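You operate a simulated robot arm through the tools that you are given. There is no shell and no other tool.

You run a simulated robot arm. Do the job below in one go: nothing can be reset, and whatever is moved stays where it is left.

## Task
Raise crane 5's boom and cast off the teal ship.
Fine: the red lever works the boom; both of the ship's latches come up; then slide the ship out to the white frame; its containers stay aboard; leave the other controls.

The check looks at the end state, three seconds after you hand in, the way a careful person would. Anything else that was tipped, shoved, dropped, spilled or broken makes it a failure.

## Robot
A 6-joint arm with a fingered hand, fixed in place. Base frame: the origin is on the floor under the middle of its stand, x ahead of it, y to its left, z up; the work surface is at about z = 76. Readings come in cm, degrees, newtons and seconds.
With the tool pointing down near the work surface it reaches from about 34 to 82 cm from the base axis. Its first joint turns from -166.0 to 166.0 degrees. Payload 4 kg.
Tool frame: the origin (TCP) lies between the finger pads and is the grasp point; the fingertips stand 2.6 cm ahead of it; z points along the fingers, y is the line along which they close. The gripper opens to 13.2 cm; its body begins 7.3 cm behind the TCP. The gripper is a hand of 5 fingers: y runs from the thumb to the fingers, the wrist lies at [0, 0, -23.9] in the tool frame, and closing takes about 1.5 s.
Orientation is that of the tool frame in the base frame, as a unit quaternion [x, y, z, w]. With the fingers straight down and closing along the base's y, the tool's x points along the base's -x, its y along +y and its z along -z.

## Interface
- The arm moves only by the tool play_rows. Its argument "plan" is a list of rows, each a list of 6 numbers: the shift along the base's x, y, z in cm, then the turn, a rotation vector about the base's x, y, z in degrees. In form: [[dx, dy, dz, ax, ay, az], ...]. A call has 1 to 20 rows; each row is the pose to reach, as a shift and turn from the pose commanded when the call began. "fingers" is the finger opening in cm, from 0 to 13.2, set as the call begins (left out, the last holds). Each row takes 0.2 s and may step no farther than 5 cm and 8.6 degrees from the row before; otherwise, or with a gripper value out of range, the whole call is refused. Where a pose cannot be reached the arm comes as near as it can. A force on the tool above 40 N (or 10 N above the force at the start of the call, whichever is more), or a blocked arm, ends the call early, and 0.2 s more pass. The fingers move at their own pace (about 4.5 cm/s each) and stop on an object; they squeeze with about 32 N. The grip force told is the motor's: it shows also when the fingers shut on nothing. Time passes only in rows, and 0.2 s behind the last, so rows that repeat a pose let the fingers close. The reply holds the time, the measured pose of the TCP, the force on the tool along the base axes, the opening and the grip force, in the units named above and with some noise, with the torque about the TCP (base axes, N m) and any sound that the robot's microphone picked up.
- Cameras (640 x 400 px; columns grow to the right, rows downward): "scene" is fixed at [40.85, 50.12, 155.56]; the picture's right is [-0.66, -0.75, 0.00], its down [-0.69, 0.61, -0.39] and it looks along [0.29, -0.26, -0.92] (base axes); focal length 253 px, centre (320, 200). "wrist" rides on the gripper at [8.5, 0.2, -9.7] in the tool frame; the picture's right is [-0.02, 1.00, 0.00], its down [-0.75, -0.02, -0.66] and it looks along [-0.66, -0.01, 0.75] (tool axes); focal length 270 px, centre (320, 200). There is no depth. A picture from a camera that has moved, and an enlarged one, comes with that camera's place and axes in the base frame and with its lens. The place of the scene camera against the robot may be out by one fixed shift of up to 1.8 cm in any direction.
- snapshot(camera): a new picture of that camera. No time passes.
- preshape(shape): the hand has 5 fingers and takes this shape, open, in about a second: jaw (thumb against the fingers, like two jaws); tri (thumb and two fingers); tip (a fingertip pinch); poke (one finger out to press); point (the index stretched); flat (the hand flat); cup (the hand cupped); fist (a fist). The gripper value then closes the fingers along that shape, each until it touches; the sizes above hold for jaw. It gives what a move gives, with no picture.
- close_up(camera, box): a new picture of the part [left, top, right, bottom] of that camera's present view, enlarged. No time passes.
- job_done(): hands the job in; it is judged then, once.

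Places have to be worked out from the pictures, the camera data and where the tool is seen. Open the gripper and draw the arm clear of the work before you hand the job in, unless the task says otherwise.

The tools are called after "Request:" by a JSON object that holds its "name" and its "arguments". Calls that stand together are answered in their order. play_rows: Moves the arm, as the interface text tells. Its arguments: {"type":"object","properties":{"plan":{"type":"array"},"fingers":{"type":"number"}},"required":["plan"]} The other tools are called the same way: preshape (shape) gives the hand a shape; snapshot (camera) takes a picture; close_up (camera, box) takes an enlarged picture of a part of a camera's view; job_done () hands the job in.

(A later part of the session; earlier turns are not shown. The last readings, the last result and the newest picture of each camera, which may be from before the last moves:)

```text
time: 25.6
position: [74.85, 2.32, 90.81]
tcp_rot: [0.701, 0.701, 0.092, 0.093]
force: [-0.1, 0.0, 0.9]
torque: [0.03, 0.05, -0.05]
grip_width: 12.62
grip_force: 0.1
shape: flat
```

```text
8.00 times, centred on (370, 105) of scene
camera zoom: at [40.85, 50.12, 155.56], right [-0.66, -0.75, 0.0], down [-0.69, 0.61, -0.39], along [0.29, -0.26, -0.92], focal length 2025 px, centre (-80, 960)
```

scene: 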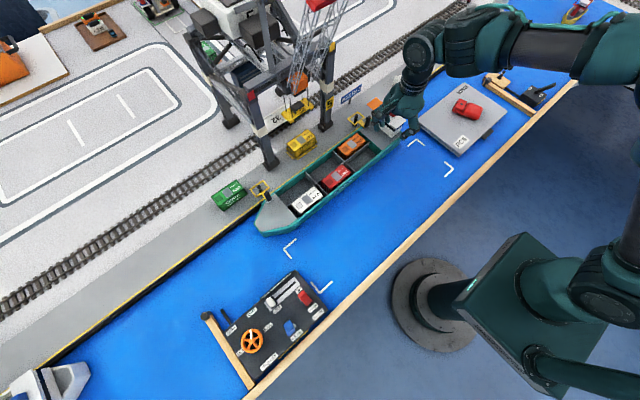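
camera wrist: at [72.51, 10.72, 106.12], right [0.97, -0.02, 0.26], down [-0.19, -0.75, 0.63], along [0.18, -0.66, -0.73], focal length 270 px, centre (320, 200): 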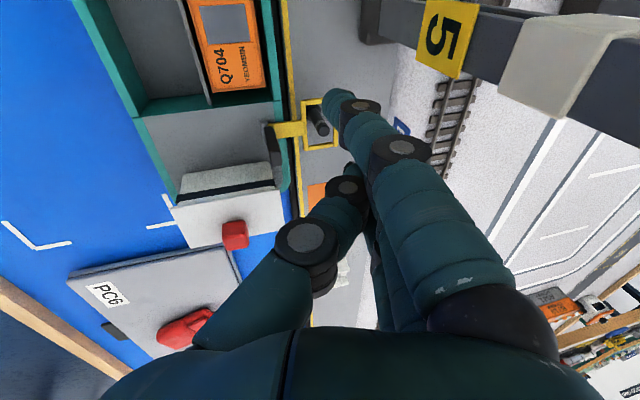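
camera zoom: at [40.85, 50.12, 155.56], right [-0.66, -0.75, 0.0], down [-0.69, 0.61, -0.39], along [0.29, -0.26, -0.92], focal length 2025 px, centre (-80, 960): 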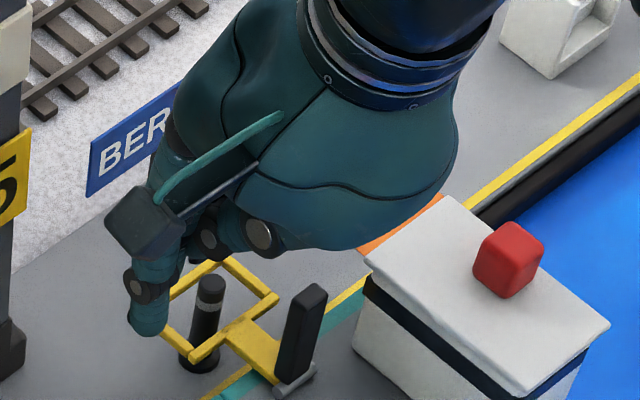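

Index tip lands where predicted (about 1.5 cm in +x and 3 cm below the TCP), so the fingers are just behind the handle plane. I lower another 2.5 cm to hook about 2 cm below the handle's top.

Request:
{"name": "play_rows", "arguments": {"plan": [[0, 0, -1, 0, 0, 0], [0, 0, -2, 0, 0, 0], [0, 0, -2.6, 0, 0, 0], [0, 0, -2.6, 0, 0, 0]]}}

Request:
{"name": "close_up", "arguments": {"camera": "wrist", "box": [220, 60, 400, 210]}}

Request:
{"name": "close_up", "arguments": {"camera": "scene", "box": [330, 80, 410, 130]}}

```text
time: 26.6
position: [74.83, 2.28, 88.38]
tcp_rot: [0.701, 0.701, 0.092, 0.092]
force: [-0.6, -0.3, 0.5]
torque: [0.01, 0.01, -0.01]
grip_width: 12.64
grip_force: 0.1
shape: flat
```

```text
2.67 times, centred on (310, 135) of wrist
camera zoom: at [72.39, 10.64, 97.59], right [0.97, -0.02, 0.26], down [-0.19, -0.75, 0.63], along [0.18, -0.66, -0.73], focal length 721 px, centre (347, 373)
```

zoom: 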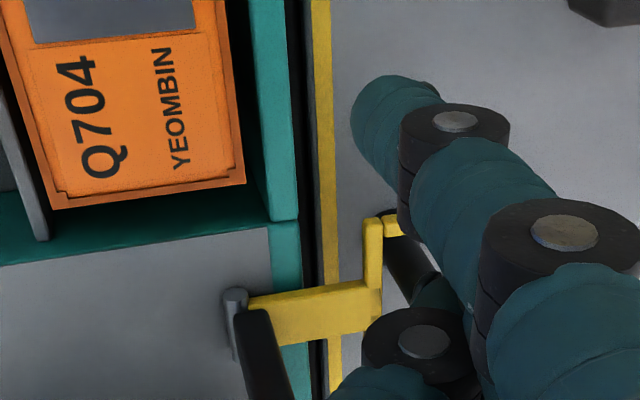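

```text
8.00 times, centred on (370, 105) of scene
camera zoom: at [40.85, 50.12, 155.56], right [-0.66, -0.75, 0.0], down [-0.69, 0.61, -0.39], along [0.29, -0.26, -0.92], focal length 2025 px, centre (-80, 960)
```

zoom: 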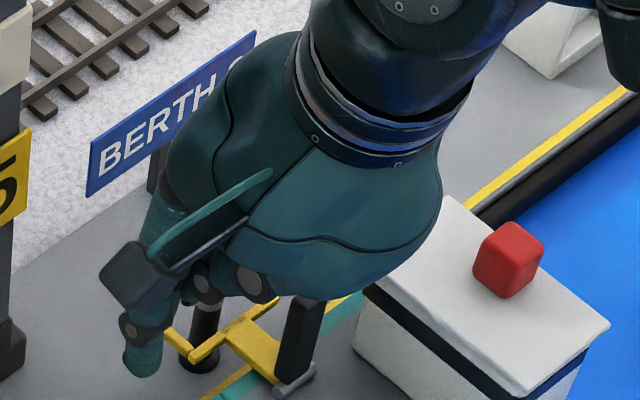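

No contact yet. I now pull in -x slowly to take up contact and start rotating the handle.

Request:
{"name": "play_rows", "arguments": {"plan": [[-0.6, 0, 0, 0, 0, 0], [-1.2, 0, 0, 0, 0, 0], [-1.8, 0, 0, 0, 0, 0], [-2.4, 0, 0.1, 0, 0, 0], [-3.0, 0, 0.15, 0, 0, 0], [-3.5, 0, 0.1, 0, 0, 0]]}}

Request:
{"name": "close_up", "arguments": {"camera": "wrist", "box": [220, 60, 400, 210]}}

Request:
{"name": "close_up", "arguments": {"camera": "scene", "box": [330, 80, 410, 130]}}

```text
time: 28.0
position: [71.34, 2.32, 88.57]
tcp_rot: [0.701, 0.701, 0.092, 0.092]
force: [0.6, 0.2, 1.0]
torque: [0.0, -0.01, 0.0]
grip_width: 12.61
grip_force: 0.1
shape: flat
```

```text
2.67 times, centred on (310, 135) of wrist
camera zoom: at [68.82, 10.71, 97.76], right [0.97, -0.02, 0.26], down [-0.19, -0.75, 0.63], along [0.18, -0.66, -0.73], focal length 721 px, centre (347, 373)
```

zoom: 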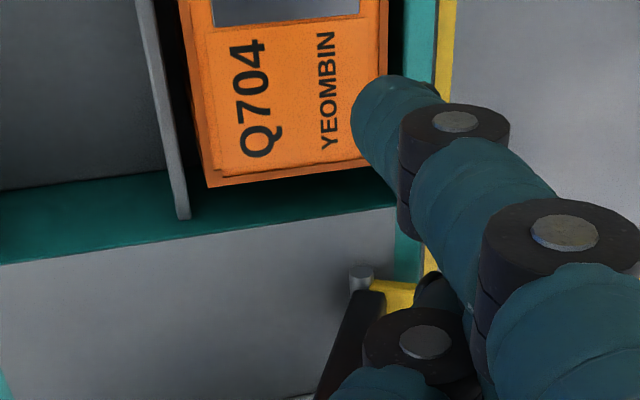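

```text
8.00 times, centred on (370, 105) of scene
camera zoom: at [40.85, 50.12, 155.56], right [-0.66, -0.75, 0.0], down [-0.69, 0.61, -0.39], along [0.29, -0.26, -0.92], focal length 2025 px, centre (-80, 960)
```

zoom: 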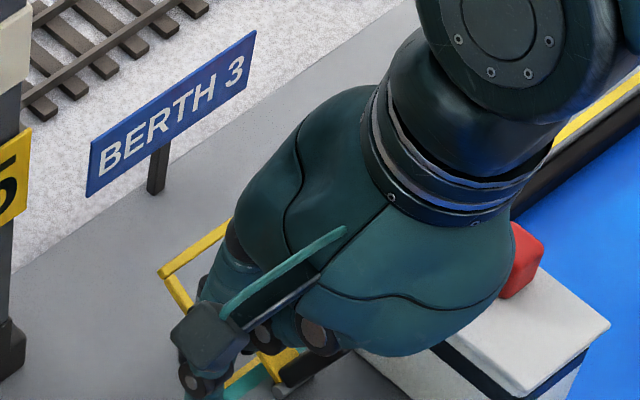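

The loop is rising with almost no force. I keep following the arc, pulling further in -x and only slightly down, staying above the container tops (z≈81).

Request:
{"name": "play_rows", "arguments": {"plan": [[-0.5, 0, 0, 0, 0, 0], [-1.0, 0, -0.1, 0, 0, 0], [-1.5, 0, -0.2, 0, 0, 0], [-2.0, 0, -0.5, 0, 0, 0], [-2.5, 0, -0.9, 0, 0, 0], [-3.0, 0, -1.3, 0, 0, 0], [-3.4, 0, -1.7, 0, 0, 0]]}}

Request:
{"name": "snapshot", "arguments": {"camera": "wrist"}}

Request:
{"name": "close_up", "arguments": {"camera": "scene", "box": [330, 80, 410, 130]}}

```text
time: 29.6
position: [67.83, 2.29, 86.93]
tcp_rot: [0.701, 0.701, 0.092, 0.093]
force: [-0.6, -0.5, 0.3]
torque: [0.01, 0.03, 0.01]
grip_width: 12.6
grip_force: 0.0
shape: flat
```

```text
taken
camera wrist: at [65.45, 10.7, 96.07], right [0.97, -0.02, 0.26], down [-0.19, -0.75, 0.63], along [0.18, -0.66, -0.73], focal length 270 px, centre (320, 200)
```

wrist: 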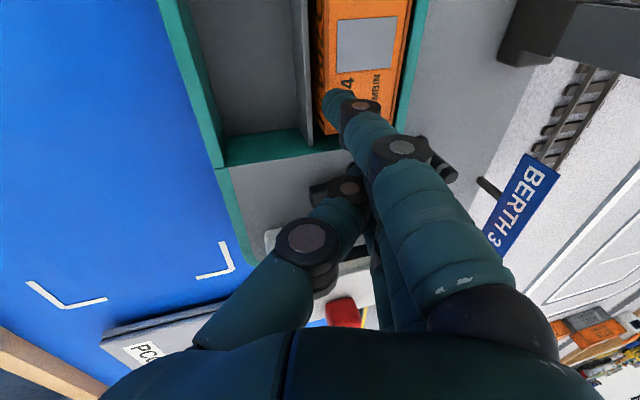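

```text
8.00 times, centred on (370, 105) of scene
camera zoom: at [40.85, 50.12, 155.56], right [-0.66, -0.75, 0.0], down [-0.69, 0.61, -0.39], along [0.29, -0.26, -0.92], focal length 2025 px, centre (-80, 960)
```

zoom: 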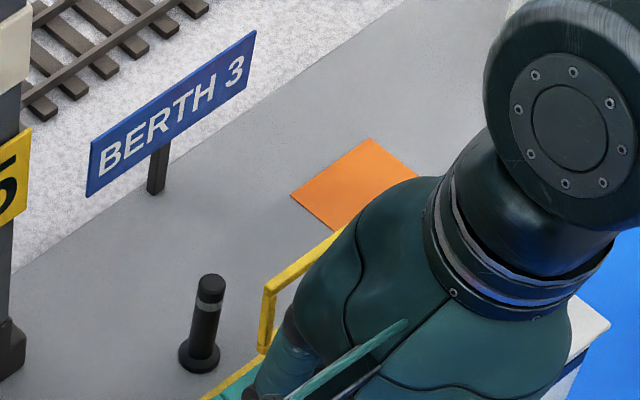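

The loop stands upright off the bollard, no load on the hand. I lift straight up and check whether it stays.

Request:
{"name": "play_rows", "arguments": {"plan": [[0, 0, 1.5, 0, 0, 0], [0, 0, 3, 0, 0, 0], [-0.5, 0, 6, 0, 0, 0], [-2, 0.5, 9, 0, 0, 0], [-4, 1, 12, 0, 0, 0], [-7, 2, 14, 0, 0, 0], [-10, 4, 15, 0, 0, 0], [-10, 4, 15, 0, 0, 0]]}}

Request:
{"name": "snapshot", "arguments": {"camera": "wrist"}}

Request:
{"name": "close_up", "arguments": {"camera": "scene", "box": [330, 80, 426, 140]}}

```text
time: 31.4
position: [58.03, 6.34, 101.68]
tcp_rot: [0.701, 0.701, 0.093, 0.093]
force: [0.2, 0.1, 0.2]
torque: [-0.03, 0.02, -0.04]
grip_width: 12.62
grip_force: 0.1
shape: flat
```

```text
taken
camera wrist: at [55.56, 14.69, 110.92], right [0.97, -0.02, 0.26], down [-0.19, -0.75, 0.63], along [0.18, -0.66, -0.73], focal length 270 px, centre (320, 200)
```

wrist: 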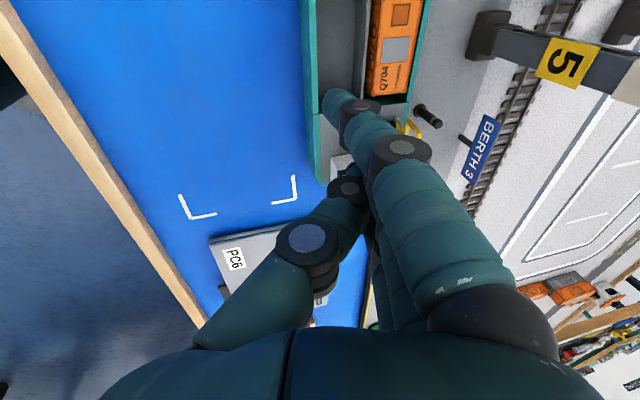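

```text
6.67 times, centred on (378, 110) of scene
camera zoom: at [40.85, 50.12, 155.56], right [-0.66, -0.75, 0.0], down [-0.69, 0.61, -0.39], along [0.29, -0.26, -0.92], focal length 1688 px, centre (-67, 800)
```

zoom: 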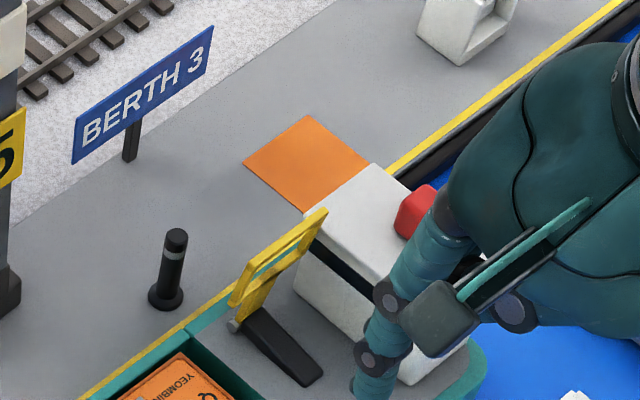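

The stern latch stays up with its handle lying toward the robot. Now the bow latch: hinge about (73.5, 41.4, 81.4) by the same geometry. I travel over at safe height and tilt to 20° for reach, aiming the index finger at the handle.

Request:
{"name": "play_rows", "arguments": {"plan": [[-1, 4.5, 0.5, 0, -1, 0], [-2, 9, 0.5, 0, -2, 0], [-2, 13.5, 0.5, 0, -3, 0], [-2, 18, 0.5, 0, -4, 0], [-2, 22.5, 0.5, 0, -5, 0], [-1, 26.5, 0, 0, -5, 0], [1, 30, 0, 0, -5, 0], [4, 32.1, 0, 0, -5, 0], [8, 32.1, -1, 0, -5, 0], [12, 32.1, -2, 0, -5, 0], [15, 32.1, -3, 0, -5, 0], [16.5, 32.1, -4.7, 0, -5, 0], [16.5, 32.1, -4.7, 0, -5, 0]]}}

Request:
{"name": "snapshot", "arguments": {"camera": "wrist"}}

Request:
{"name": "snapshot", "arguments": {"camera": "scene"}}

```text
time: 34.2
position: [74.59, 38.43, 97.2]
tcp_rot: [0.696, 0.697, 0.122, 0.123]
force: [0.0, -0.8, -0.2]
torque: [0.02, 0.0, -0.01]
grip_width: 12.63
grip_force: 0.0
shape: flat
```

```text
taken
camera wrist: at [71.28, 46.81, 106.13], right [0.94, -0.02, 0.34], down [-0.24, -0.75, 0.61], along [0.24, -0.66, -0.71], focal length 270 px, centre (320, 200)
```

wrist: 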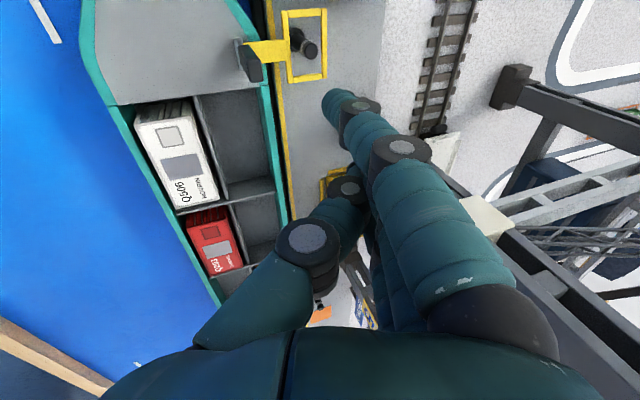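

```text
taken
```

scene: 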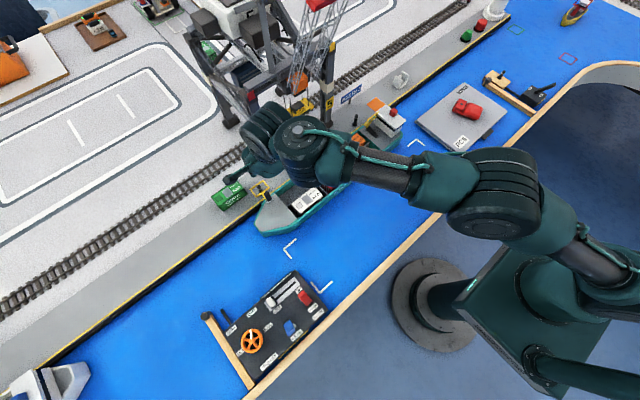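

The pose was reached; crane leg at x≈86 is clear of the hand. I zoom on the bow latch to measure its handle position relative to the index finger.

Request:
{"name": "close_up", "arguments": {"camera": "wrist", "box": [210, 0, 390, 130]}}

Request:
{"name": "close_up", "arguments": {"camera": "scene", "box": [200, 150, 296, 210]}}

```text
3.08 times, centred on (300, 65) of wrist
camera zoom: at [71.28, 46.81, 106.13], right [0.94, -0.02, 0.34], down [-0.24, -0.75, 0.61], along [0.24, -0.66, -0.71], focal length 832 px, centre (382, 615)
```

zoom: 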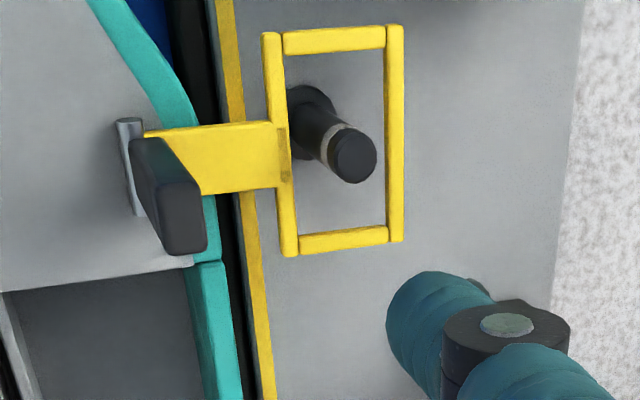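

```text
6.67 times, centred on (248, 180) of scene
camera zoom: at [40.85, 50.12, 155.56], right [-0.66, -0.75, 0.0], down [-0.69, 0.61, -0.39], along [0.29, -0.26, -0.92], focal length 1688 px, centre (800, 333)
```

zoom: 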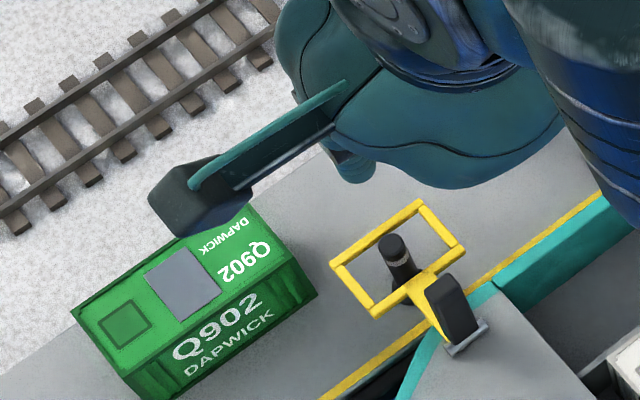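

Measured: handle top (73.7, 41.4, 86.4), bollard (78.5, 41.5) with top ≈83.5; index tip sits at x≈76.2, y≈41.8. I lower straight down about 9 cm so the tip ends near z≈84.5 between handle and bollard.

Request:
{"name": "play_rows", "arguments": {"plan": [[0, 0, -2, 0, 0, 0], [0, 0, -4, 0, 0, 0], [0, 0, -6, 0, 0, 0], [0, 0, -7.5, 0, 0, 0], [0, 0, -8.5, 0, 0, 0], [0, 0, -9.1, 0, 0, 0], [0, 0, -9.1, 0, 0, 0]]}}

Request:
{"name": "close_up", "arguments": {"camera": "wrist", "box": [210, 0, 390, 130]}}

Request:
{"name": "close_up", "arguments": {"camera": "scene", "box": [200, 150, 296, 210]}}

```text
time: 35.8
position: [74.47, 38.37, 88.08]
tcp_rot: [0.697, 0.696, 0.123, 0.124]
force: [0.0, -0.4, 0.6]
torque: [0.02, 0.03, -0.01]
grip_width: 12.6
grip_force: 0.1
shape: flat
```

```text
3.08 times, centred on (300, 65) of wrist
camera zoom: at [71.27, 46.82, 97.05], right [0.94, -0.02, 0.34], down [-0.24, -0.75, 0.61], along [0.24, -0.66, -0.71], focal length 832 px, centre (382, 615)
```

zoom: 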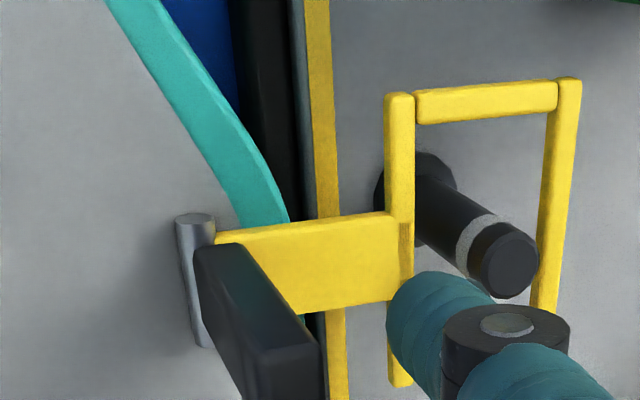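

```text
6.67 times, centred on (248, 180) of scene
camera zoom: at [40.85, 50.12, 155.56], right [-0.66, -0.75, 0.0], down [-0.69, 0.61, -0.39], along [0.29, -0.26, -0.92], focal length 1688 px, centre (800, 333)
```

zoom: 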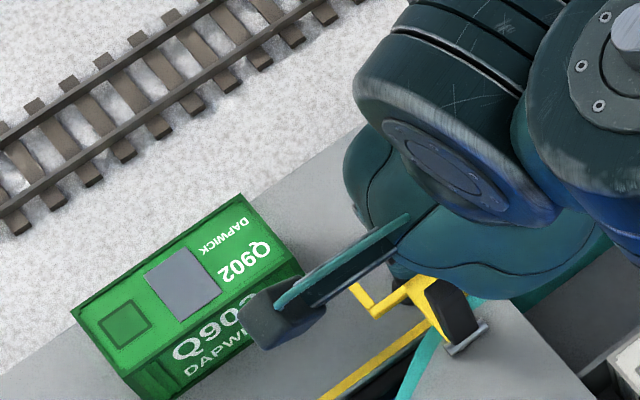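

The index tip is just behind the bow handle with no contact. I pull in -x along the same arc that worked at the stern.

Request:
{"name": "play_rows", "arguments": {"plan": [[-0.6, 0, 0, 0, 0, 0], [-1.2, 0, 0, 0, 0, 0], [-1.8, 0, 0.05, 0, 0, 0], [-2.4, 0, 0.15, 0, 0, 0], [-3.0, 0, 0.15, 0, 0, 0], [-3.6, 0, 0.1, 0, 0, 0]]}}

Request:
{"name": "close_up", "arguments": {"camera": "wrist", "box": [210, 0, 390, 130]}}

Request:
{"name": "close_up", "arguments": {"camera": "scene", "box": [200, 150, 296, 210]}}

```text
time: 37.2
position: [70.86, 38.49, 88.09]
tcp_rot: [0.696, 0.697, 0.123, 0.123]
force: [-1.0, 0.5, -0.6]
torque: [0.0, -0.02, 0.01]
grip_width: 0.0
grip_force: 0.1
shape: flat
```

```text
3.08 times, centred on (300, 65) of wrist
camera zoom: at [67.63, 46.8, 97.06], right [0.94, -0.02, 0.34], down [-0.24, -0.75, 0.61], along [0.25, -0.66, -0.71], focal length 832 px, centre (382, 615)
```

zoom: 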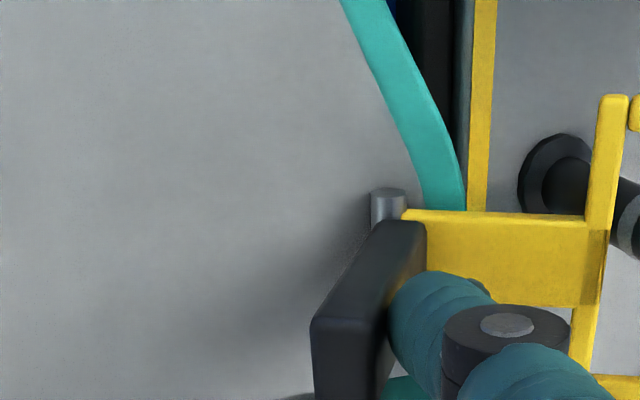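

```text
6.67 times, centred on (248, 180) of scene
camera zoom: at [40.85, 50.12, 155.56], right [-0.66, -0.75, 0.0], down [-0.69, 0.61, -0.39], along [0.29, -0.26, -0.92], focal length 1688 px, centre (800, 333)
```

zoom: 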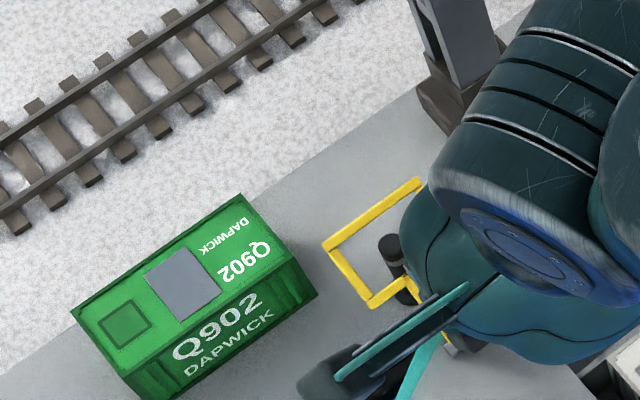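

The index pushes the handle over and the loop rises. I continue the arc.

Request:
{"name": "play_rows", "arguments": {"plan": [[-0.5, 0, 0, 0, 0, 0], [-1.0, 0, -0.1, 0, 0, 0], [-1.5, 0, -0.25, 0, 0, 0], [-2.0, 0, -0.5, 0, 0, 0], [-2.5, 0, -0.85, 0, 0, 0], [-2.9, 0, -1.2, 0, 0, 0], [-3.2, 0, -1.5, 0, 0, 0]]}}

Request:
{"name": "snapshot", "arguments": {"camera": "wrist"}}

Request:
{"name": "close_up", "arguments": {"camera": "scene", "box": [200, 150, 296, 210]}}

```text
time: 38.8
position: [67.58, 38.5, 86.6]
tcp_rot: [0.696, 0.696, 0.123, 0.123]
force: [-0.3, -0.7, -0.6]
torque: [0.0, 0.04, 0.0]
grip_width: 0.0
grip_force: 0.1
shape: flat
```

```text
taken
camera wrist: at [64.37, 46.8, 95.65], right [0.94, -0.02, 0.34], down [-0.24, -0.75, 0.61], along [0.25, -0.66, -0.71], focal length 270 px, centre (320, 200)
```

wrist: 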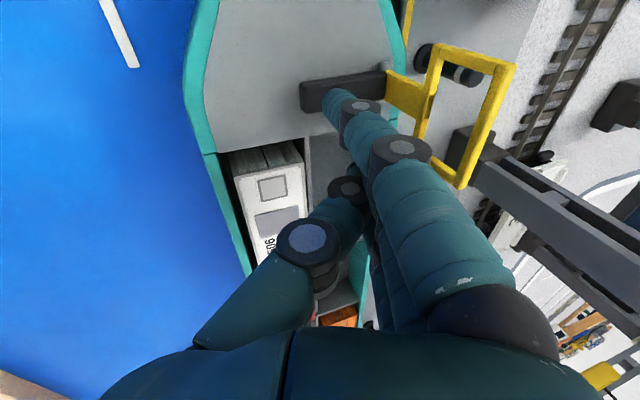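

```text
6.67 times, centred on (248, 180) of scene
camera zoom: at [40.85, 50.12, 155.56], right [-0.66, -0.75, 0.0], down [-0.69, 0.61, -0.39], along [0.29, -0.26, -0.92], focal length 1688 px, centre (800, 333)
```

zoom: 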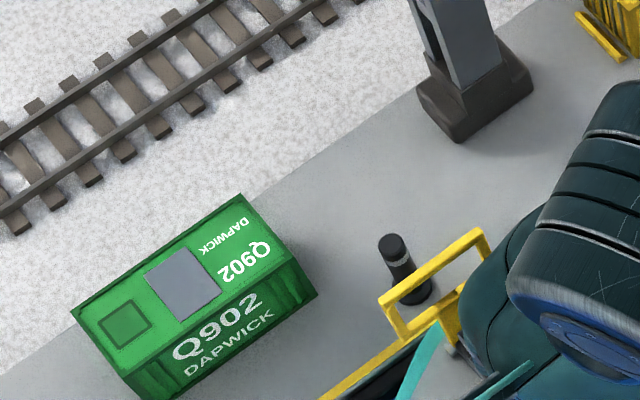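

The handle end is now at about (68.5, 41.4, 81.8), practically flat on the deck, so the loop is up. I lift the hand straight out and check.

Request:
{"name": "play_rows", "arguments": {"plan": [[0, 0, 1.5, 0, 0, 0], [0, 0, 3, 0, 0, 0], [-0.5, 0, 6, 0, 0, 0], [-2, -0.5, 9, 0, 0, 0], [-4, -1, 12, 0, 0, 0], [-7, -2, 14, 0, 2, 0], [-10.5, -3.5, 15, 0, 6, 0], [-14, -5, 16, 0, 12, 0], [-17.5, -6, 17, 0, 20, 0], [-17.5, -6, 17, 0, 20, 0]]}}

Request:
{"name": "snapshot", "arguments": {"camera": "wrist"}}

Request:
{"name": "snapshot", "arguments": {"camera": "scene"}}

Request:
{"name": "close_up", "arguments": {"camera": "scene", "box": [220, 150, 316, 210]}}

```text
time: 41.0
position: [49.98, 32.38, 103.54]
tcp_rot: [0.707, 0.707, -0.001, -0.001]
force: [0.3, 0.3, 0.1]
torque: [0.02, 0.0, 0.02]
grip_width: 0.0
grip_force: 0.1
shape: flat
```

```text
taken
camera wrist: at [50.09, 40.79, 113.16], right [1.0, -0.02, 0.0], down [-0.01, -0.75, 0.66], along [-0.01, -0.66, -0.75], focal length 270 px, centre (320, 200)
```

wrist: 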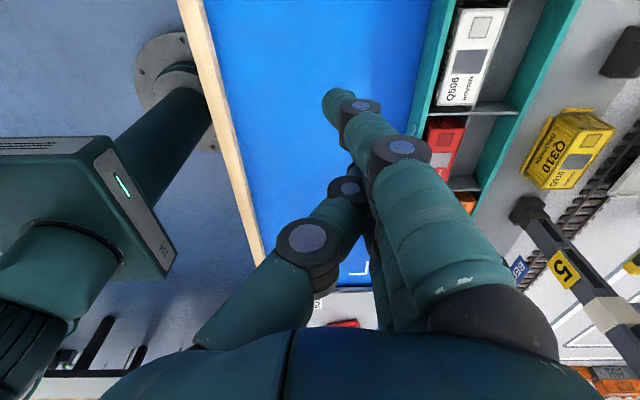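

```text
taken
```

scene: 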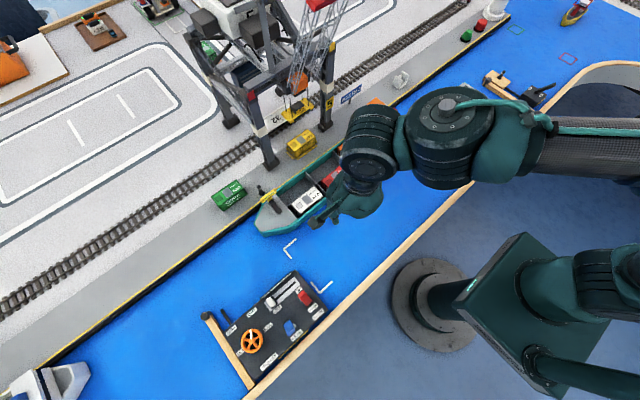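

```text
6.67 times, centred on (268, 180) of scene
camera zoom: at [40.85, 50.12, 155.56], right [-0.66, -0.75, 0.0], down [-0.69, 0.61, -0.39], along [0.29, -0.26, -0.92], focal length 1688 px, centre (667, 333)
```

zoom: 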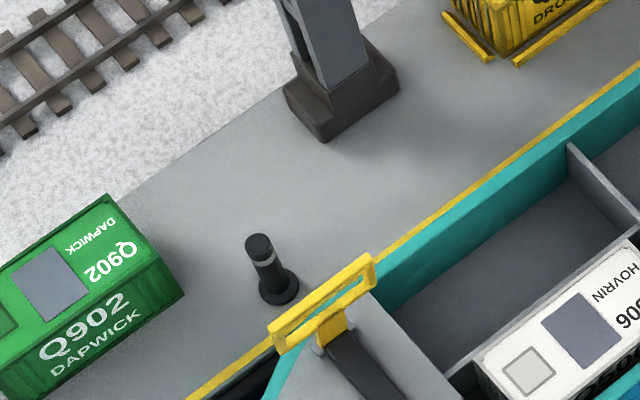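

Both latches are up and hold. Next I turn the hand back to yaw 0, go to jaw shape and look at the ship's hold and the white frame to plan the slide.

Request:
{"name": "play_rows", "arguments": {"plan": [[-0.2, -1.4, 0, 0, 0, 8.5], [-0.4, -2.8, 0, 0, 0, 17], [-0.6, -4.2, 0, 0, 0, 25.5], [-0.8, -5.6, 0, 0, 0, 34], [-1, -7, 0, 0, 0, 42.5], [-1.2, -8.4, 0, 0, 0, 51], [-1.4, -9.8, 0, 0, 0, 59.5], [-1.6, -11.2, 0, 0, 0, 68], [-1.8, -12.6, 0, 0, 0, 76.5], [-2, -14, 0, 0, 0, 85], [-2, -14.4, 0, 0, 0, 90], [-2, -14.4, 0, 0, 0, 90]]}}

Request:
{"name": "preshape", "arguments": {"shape": "jaw"}}

Request:
{"name": "snapshot", "arguments": {"camera": "wrist"}}

Request:
{"name": "snapshot", "arguments": {"camera": "scene"}}

```text
time: 43.6
position: [48.03, 18.0, 103.63]
tcp_rot: [0.0, 1.0, 0.0, -0.001]
force: [-0.9, -0.8, -0.2]
torque: [0.02, 0.01, 0.02]
grip_width: 0.01
grip_force: 0.0
shape: flat
```

```text
time: 44.5
position: [48.06, 18.07, 103.51]
tcp_rot: [-0.001, 1.0, 0.0, 0.0]
force: [0.1, -0.2, -0.4]
torque: [0.0, 0.02, -0.03]
grip_width: 13.23
grip_force: 0.0
shape: jaw
```

```text
taken
camera wrist: at [39.51, 18.13, 113.08], right [0.02, 1.0, 0.0], down [0.75, -0.02, 0.66], along [0.66, -0.01, -0.75], focal length 270 px, centre (320, 200)
```

wrist: 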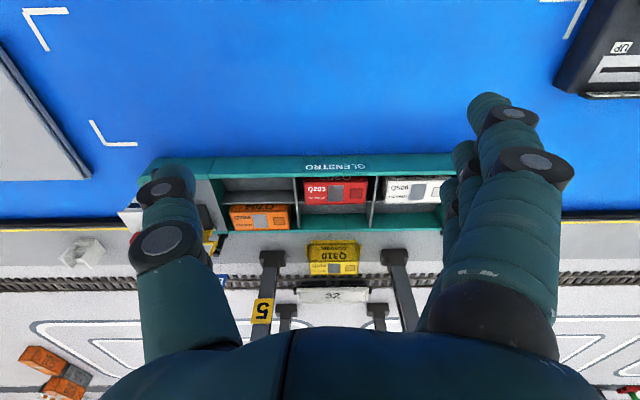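

```text
taken
```

scene: 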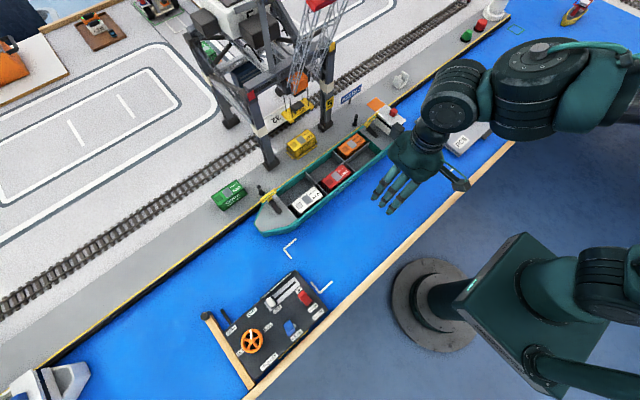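

Request:
{"name": "close_up", "arguments": {"camera": "wrist", "box": [190, 140, 460, 250]}}

Request:
{"name": "close_up", "arguments": {"camera": "wrist", "box": [0, 0, 180, 160]}}

Request:
{"name": "close_up", "arguments": {"camera": "scene", "box": [240, 80, 416, 240]}}

```text
2.37 times, centred on (325, 195) of wrist
camera zoom: at [39.51, 18.13, 113.08], right [0.02, 1.0, 0.0], down [0.75, -0.02, 0.66], along [0.66, -0.01, -0.75], focal length 641 px, centre (308, 212)
```

zoom: 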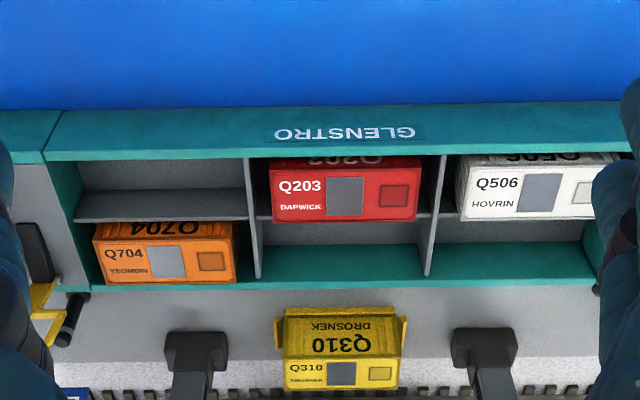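

```text
2.50 times, centred on (90, 80) of wrist
camera zoom: at [39.51, 18.13, 113.08], right [0.02, 1.0, 0.0], down [0.75, -0.02, 0.66], along [0.66, -0.01, -0.75], focal length 676 px, centre (895, 500)
```

zoom: 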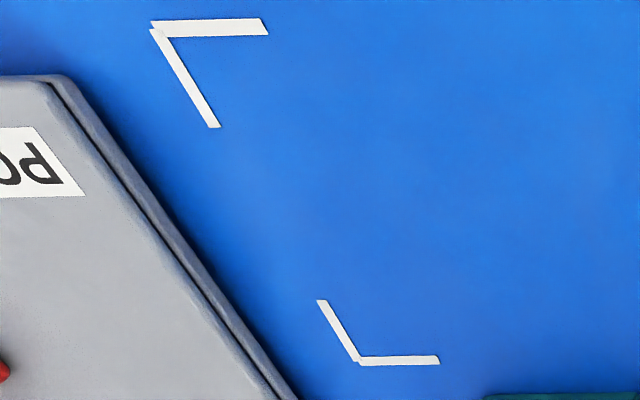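

```text
2.50 times, centred on (328, 160) of scene
camera zoom: at [40.85, 50.12, 155.56], right [-0.66, -0.75, 0.0], down [-0.69, 0.61, -0.39], along [0.29, -0.26, -0.92], focal length 633 px, centre (300, 300)
```

zoom: 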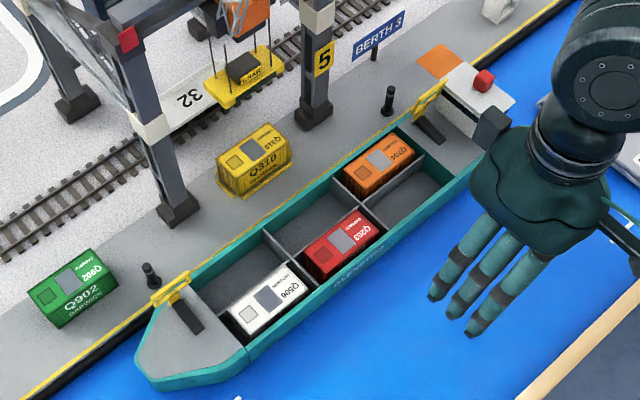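

Frame works out to x≈43–60, y≈-15.3…48 (centre ≈(51.5, 16.4)); the ship spans x≈62.7–75, y≈-10…50 (centre ≈(68.8, 19.9)), so it must move about -17 in x and -3.4 in y. I'll use the flat hand as a paddle in the empty far middle cell (x 69–74.3, y 14.4–26.2), pulling on the lengthwise divider near the ship's centre.

Request:
{"name": "preshape", "arguments": {"shape": "flat"}}

Request:
{"name": "play_rows", "arguments": {"plan": [[1, 0.2, 0, 0, 0, -8.5], [2, 0.4, 0, 0, 0, -17], [3, 0.6, 0, 0, 0, -25.5], [4, 0.8, 0, 0, 0, -34], [5, 1, 0, 0, 0, -42.5], [6, 1.2, 0, 0, 0, -51], [7, 1.4, 0, 0, 0, -59.5], [8, 1.6, 0, 0, 0, -68], [9, 1.8, 0, 0, 0, -76.5], [10, 2, 0, 0, 0, -85], [10, 2.2, 0, 0, 0, -90], [10, 2.2, 0, 0, 0, -90]]}}

Request:
{"name": "play_rows", "arguments": {"plan": [[2, 0, 0, 0, -5, 0], [5, 0, 0, 0, -10, 0], [8, 0, -1, 0, -15, 0], [10.5, 0, -4, 0, -15, 0], [12, 0, -8, 0, -15, 0], [12, 0, -11, 0, -15, 0], [12, 0, -11, 0, -15, 0]]}}

Request:
{"name": "snapshot", "arguments": {"camera": "wrist"}}

Request:
{"name": "snapshot", "arguments": {"camera": "scene"}}

```text
time: 45.4
position: [48.0, 17.95, 103.56]
tcp_rot: [0.0, 1.0, 0.0, 0.0]
force: [0.2, -0.2, 0.3]
torque: [-0.01, 0.0, -0.02]
grip_width: 12.6
grip_force: 0.1
shape: flat
```

```text
time: 48.0
position: [58.16, 20.27, 103.63]
tcp_rot: [0.708, 0.706, 0.0, 0.0]
force: [0.7, 0.2, -0.1]
torque: [0.0, -0.02, -0.01]
grip_width: 12.58
grip_force: 0.0
shape: flat
```

```text
time: 49.6
position: [70.22, 20.27, 92.59]
tcp_rot: [0.701, 0.701, 0.092, 0.091]
force: [-0.4, 0.5, 0.2]
torque: [0.01, 0.0, -0.04]
grip_width: 12.61
grip_force: 0.1
shape: flat
```

```text
taken
camera wrist: at [67.76, 28.7, 101.86], right [0.97, -0.02, 0.26], down [-0.19, -0.75, 0.63], along [0.18, -0.66, -0.73], focal length 270 px, centre (320, 200)
```

wrist: 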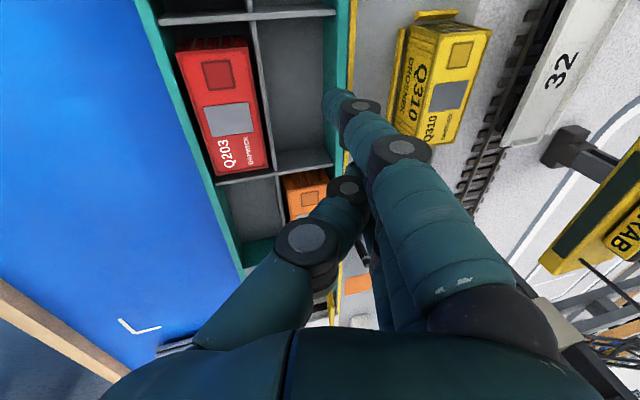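

```text
taken
```

scene: 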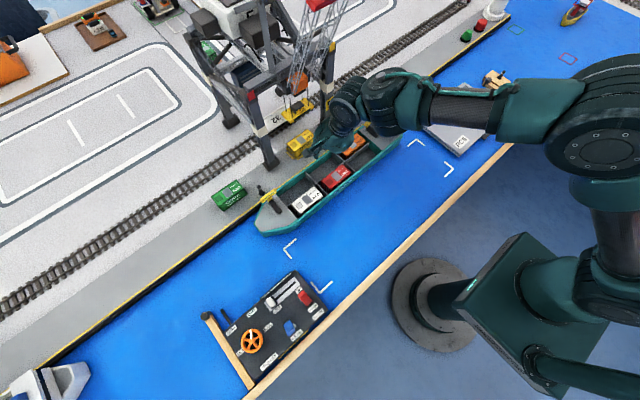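

The middle far cell reads x 69–74.1, y 14.5–26.0; the fingers are centred over it in x. I shift 0.4 cm in +y and lower into the cell in steps.

Request:
{"name": "play_rows", "arguments": {"plan": [[0, 0.4, -2, 0, 0, 0], [0, 0.4, -4, 0, 0, 0], [0, 0.4, -6, 0, 0, 0], [0, 0.4, -7.5, 0, 0, 0], [0, 0.4, -8.5, 0, 0, 0], [0, 0.4, -8.5, 0, 0, 0]]}}

Request:
{"name": "snapshot", "arguments": {"camera": "wrist"}}

Request:
{"name": "close_up", "arguments": {"camera": "scene", "box": [260, 90, 420, 190]}}

```text
time: 51.0
position: [70.22, 20.58, 83.94]
tcp_rot: [0.7, 0.702, 0.093, 0.093]
force: [-0.4, -0.6, 0.8]
torque: [0.03, 0.01, -0.03]
grip_width: 12.62
grip_force: 0.0
shape: flat
```

```text
taken
camera wrist: at [67.76, 28.94, 93.3], right [0.97, -0.02, 0.26], down [-0.19, -0.75, 0.63], along [0.18, -0.66, -0.73], focal length 270 px, centre (320, 200)
```

wrist: 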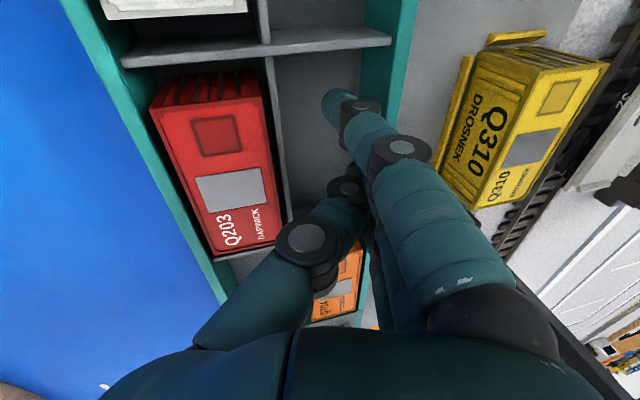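

```text
4.00 times, centred on (340, 140) of scene
camera zoom: at [40.85, 50.12, 155.56], right [-0.66, -0.75, 0.0], down [-0.69, 0.61, -0.39], along [0.29, -0.26, -0.92], focal length 1013 px, centre (240, 440)
```

zoom: 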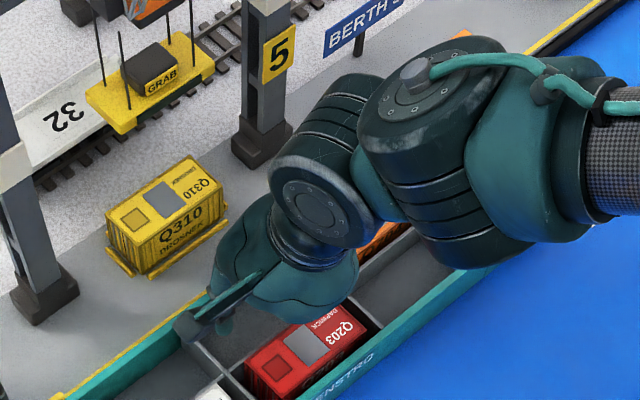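

The fingertips just entered the cell with no contact. I lower 1 cm more, then pull gently in -x to make contact with the divider.

Request:
{"name": "play_rows", "arguments": {"plan": [[0, 0.1, -0.5, 0, 0, 0], [0, 0.1, -1.0, 0, 0, 0], [-0.5, 0.1, -1.0, 0, 0, 0], [-1.0, 0.1, -1.0, 0, 0, 0], [-1.5, 0.1, -1.0, 0, 0, 0], [-2.0, 0.1, -1.0, 0, 0, 0], [-2.5, 0.1, -1.0, 0, 0, 0]]}}

Request:
{"name": "snapshot", "arguments": {"camera": "wrist"}}

Request:
{"name": "snapshot", "arguments": {"camera": "scene"}}

```text
time: 52.6
position: [67.63, 20.74, 83.16]
tcp_rot: [0.702, 0.7, 0.093, 0.092]
force: [1.6, -1.5, 1.4]
torque: [-0.02, -0.11, -0.01]
grip_width: 0.0
grip_force: 0.1
shape: flat
```

```text
taken
camera wrist: at [65.22, 29.14, 92.42], right [0.97, -0.02, 0.26], down [-0.19, -0.75, 0.63], along [0.18, -0.66, -0.73], focal length 270 px, centre (320, 200)
```

wrist: 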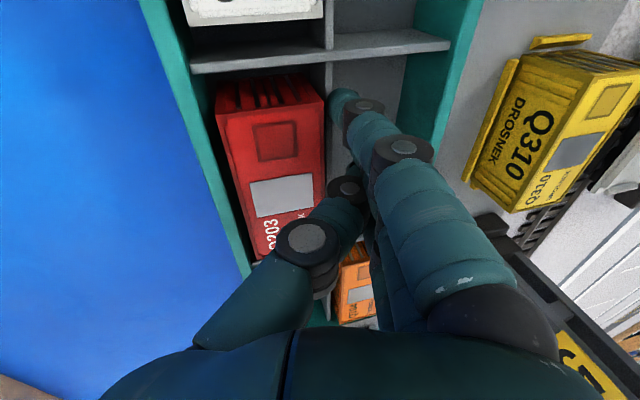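

```text
taken
```

scene: 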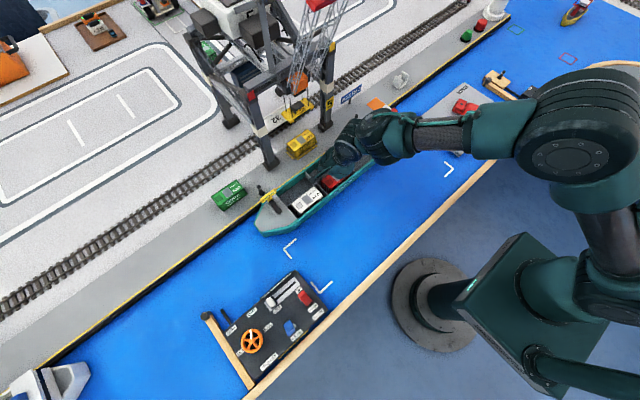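

Contact with the divider is light (≈2 N). I drag slowly in -x for 3 cm and check that the ship follows straight.

Request:
{"name": "play_rows", "arguments": {"plan": [[-0.5, 0, 0, 0, 0, 0], [-1.0, 0, 0, 0, 0, 0], [-1.5, 0, 0, 0, 0, 0], [-2.0, 0, 0, 0, 0, 0], [-2.5, 0, 0, 0, 0, 0], [-3.0, 0, 0, 0, 0, 0]]}}

Request:
{"name": "snapshot", "arguments": {"camera": "wrist"}}

Request:
{"name": "snapshot", "arguments": {"camera": "scene"}}

```text
time: 54.0
position: [64.61, 20.85, 83.08]
tcp_rot: [0.701, 0.701, 0.093, 0.092]
force: [8.9, -1.0, 7.9]
torque: [0.25, -0.39, 0.08]
grip_width: 0.0
grip_force: 0.0
shape: flat
```

```text
taken
camera wrist: at [62.19, 29.15, 92.36], right [0.97, -0.02, 0.26], down [-0.19, -0.75, 0.63], along [0.18, -0.66, -0.73], focal length 270 px, centre (320, 200)
```

wrist: 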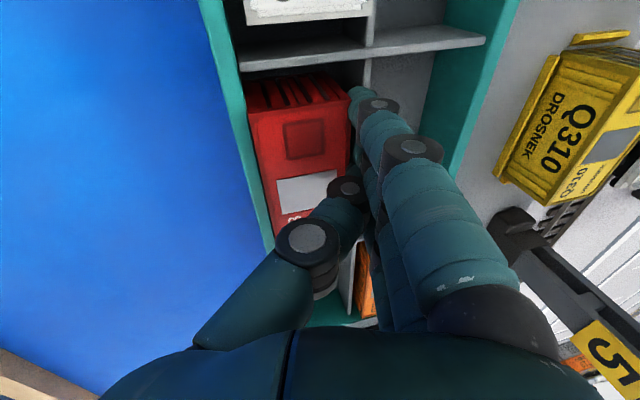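

```text
taken
```

scene: 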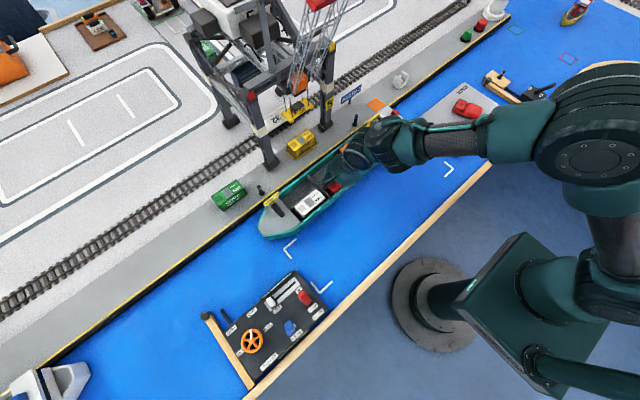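

The ship follows (≈2.5 cm so far) with about 9 N. I continue, adding a gradual -y drift so the bow stays clear of the control panel.

Request:
{"name": "play_rows", "arguments": {"plan": [[-0.5, -0.2, 0, 0, 0, 0], [-1.0, -0.4, 0, 0, 0, 0], [-1.5, -0.6, 0, 0, 0, 0], [-2.0, -0.8, 0, 0, 0, 0], [-2.5, -1.0, 0, 0, 0, 0], [-3.0, -1.2, 0, 0, 0, 0], [-3.5, -1.4, 0, 0, 0, 0], [-4.0, -1.6, 0, 0, 0, 0], [-4.5, -1.8, 0, 0, 0, 0], [-5.0, -2.0, 0, 0, 0, 0]]}}

Request:
{"name": "snapshot", "arguments": {"camera": "wrist"}}

Request:
{"name": "snapshot", "arguments": {"camera": "scene"}}

```text
time: 56.2
position: [59.54, 18.78, 83.23]
tcp_rot: [0.701, 0.701, 0.092, 0.092]
force: [8.3, 3.3, 10.3]
torque: [0.2, -0.42, 0.15]
grip_width: 0.0
grip_force: 0.1
shape: flat
```

```text
taken
camera wrist: at [57.18, 27.14, 92.33], right [0.97, -0.02, 0.26], down [-0.19, -0.75, 0.63], along [0.18, -0.66, -0.73], focal length 270 px, centre (320, 200)
```

wrist: 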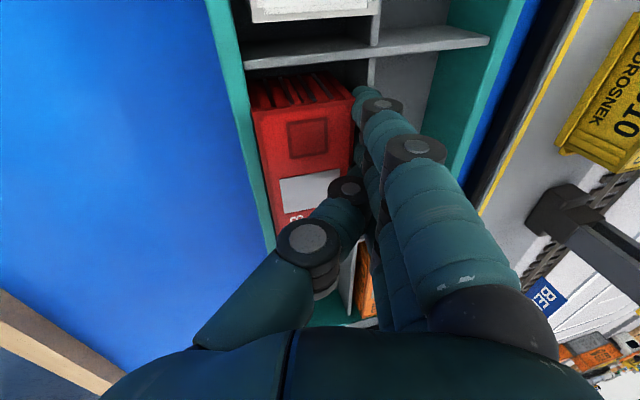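

```text
taken
```

scene: 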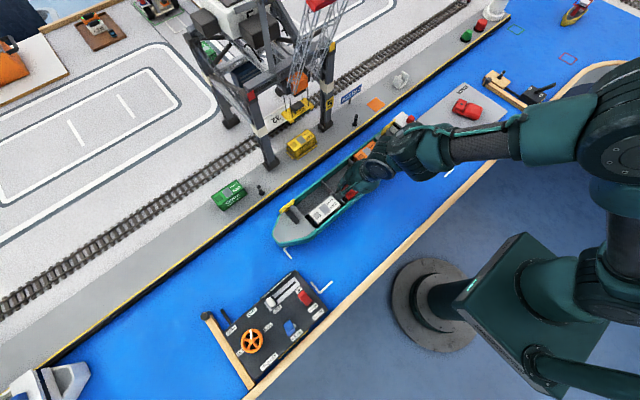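

The ship moves along in both directions. I check its heading with enlarged views before continuing.

Request:
{"name": "close_up", "arguments": {"camera": "scene", "box": [250, 90, 442, 260]}}

Request:
{"name": "close_up", "arguments": {"camera": "scene", "box": [370, 90, 466, 150]}}

Request:
{"name": "close_up", "arguments": {"camera": "scene", "box": [250, 190, 346, 250]}}

```text
2.35 times, centred on (346, 175) of scene
camera zoom: at [40.85, 50.12, 155.56], right [-0.66, -0.75, 0.0], down [-0.69, 0.61, -0.39], along [0.29, -0.26, -0.92], focal length 596 px, centre (259, 259)
```

zoom: 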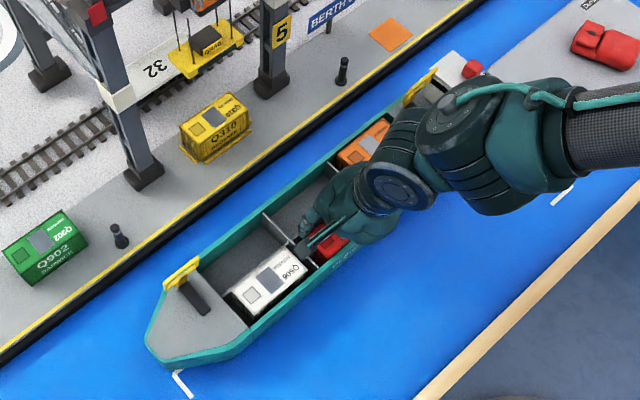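

```text
6.67 times, centred on (418, 120) of scene
camera zoom: at [40.85, 50.12, 155.56], right [-0.66, -0.75, 0.0], down [-0.69, 0.61, -0.39], along [0.29, -0.26, -0.92], focal length 1688 px, centre (-333, 733)
```

zoom: 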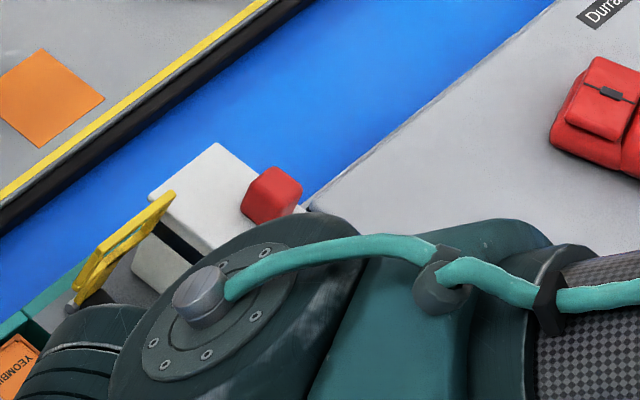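

```text
6.67 times, centred on (298, 220) of scene
camera zoom: at [40.85, 50.12, 155.56], right [-0.66, -0.75, 0.0], down [-0.69, 0.61, -0.39], along [0.29, -0.26, -0.92], focal length 1688 px, centre (467, 67)
```

zoom: 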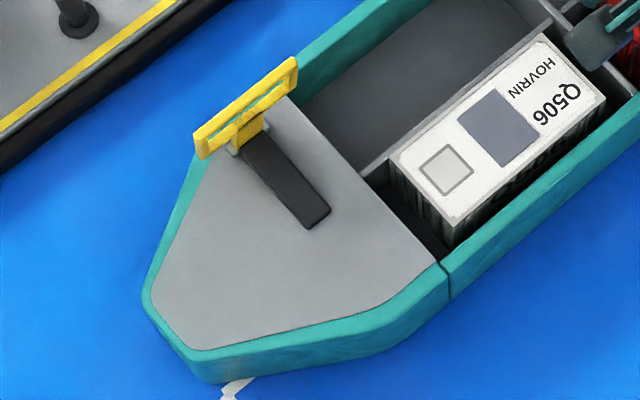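

Comparing hinge positions before/after: bow moved ≈(-6.3, -1.4), stern ≈(-5.7, -1.2), so it stays nearly straight. I continue another 6 cm along the same direction.

Request:
{"name": "play_rows", "arguments": {"plan": [[-0.6, -0.15, 0, 0, 0, 0], [-1.2, -0.3, 0, 0, 0, 0], [-1.8, -0.45, 0, 0, 0, 0], [-2.4, -0.6, 0, 0, 0, 0], [-3.0, -0.75, 0, 0, 0, 0], [-3.6, -0.9, 0, 0, 0, 0], [-4.2, -1.05, 0, 0, 0, 0], [-4.8, -1.2, 0, 0, 0, 0], [-5.4, -1.35, 0, 0, 0, 0], [-6.0, -1.5, 0, 0, 0, 0]]}}

Request:
{"name": "snapshot", "arguments": {"camera": "wrist"}}

Request:
{"name": "close_up", "arguments": {"camera": "scene", "box": [250, 90, 474, 270]}}

Request:
{"name": "close_up", "arguments": {"camera": "scene", "box": [250, 200, 346, 260]}}

Request:
{"name": "close_up", "arguments": {"camera": "scene", "box": [370, 100, 466, 160]}}

```text
time: 58.4
position: [53.63, 17.24, 83.1]
tcp_rot: [0.701, 0.701, 0.093, 0.094]
force: [5.2, 0.5, 7.4]
torque: [0.15, -0.29, 0.03]
grip_width: 0.01
grip_force: 0.1
shape: flat
```

```text
taken
camera wrist: at [51.24, 25.66, 92.37], right [0.97, -0.02, 0.26], down [-0.19, -0.75, 0.63], along [0.18, -0.66, -0.73], focal length 270 px, centre (320, 200)
```

wrist: 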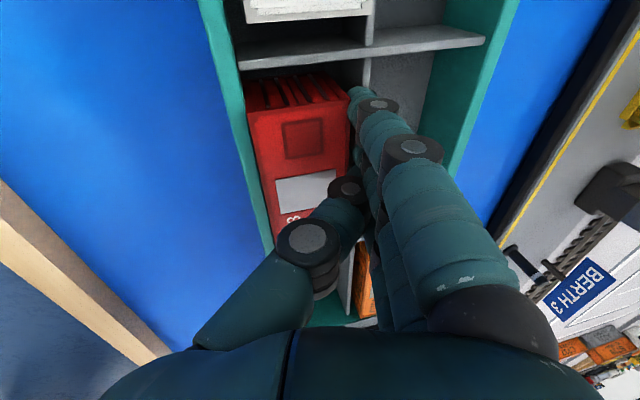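

```text
2.22 times, centred on (362, 180) of scene
camera zoom: at [40.85, 50.12, 155.56], right [-0.66, -0.75, 0.0], down [-0.69, 0.61, -0.39], along [0.29, -0.26, -0.92], focal length 563 px, centre (227, 244)
```

zoom: 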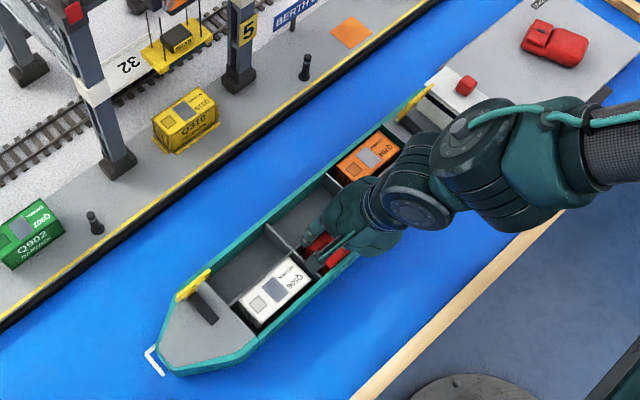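

```text
6.67 times, centred on (298, 230) of scene
camera zoom: at [40.85, 50.12, 155.56], right [-0.66, -0.75, 0.0], down [-0.69, 0.61, -0.39], along [0.29, -0.26, -0.92], focal length 1688 px, centre (467, 0)
```

zoom: 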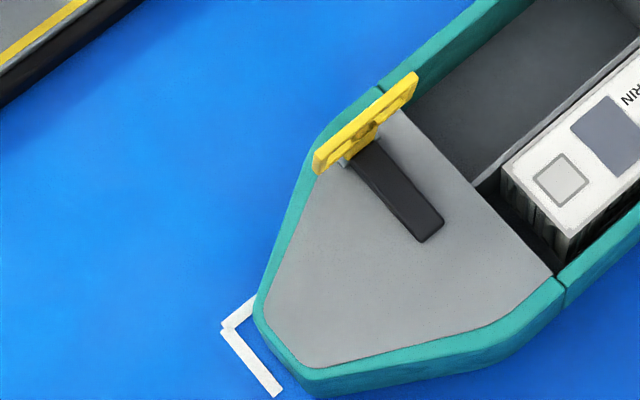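

```text
6.67 times, centred on (418, 130) of scene
camera zoom: at [40.85, 50.12, 155.56], right [-0.66, -0.75, 0.0], down [-0.69, 0.61, -0.39], along [0.29, -0.26, -0.92], focal length 1688 px, centre (-333, 667)
```

zoom: 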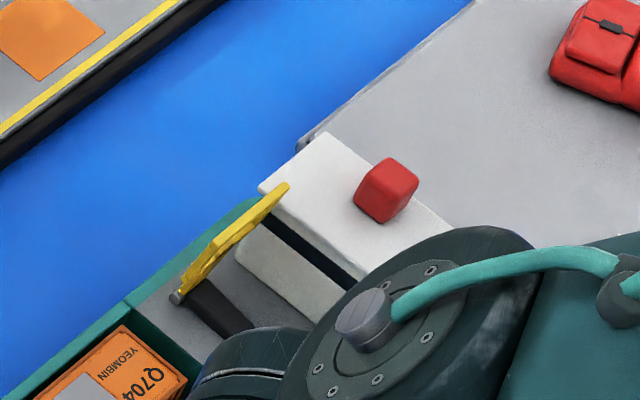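

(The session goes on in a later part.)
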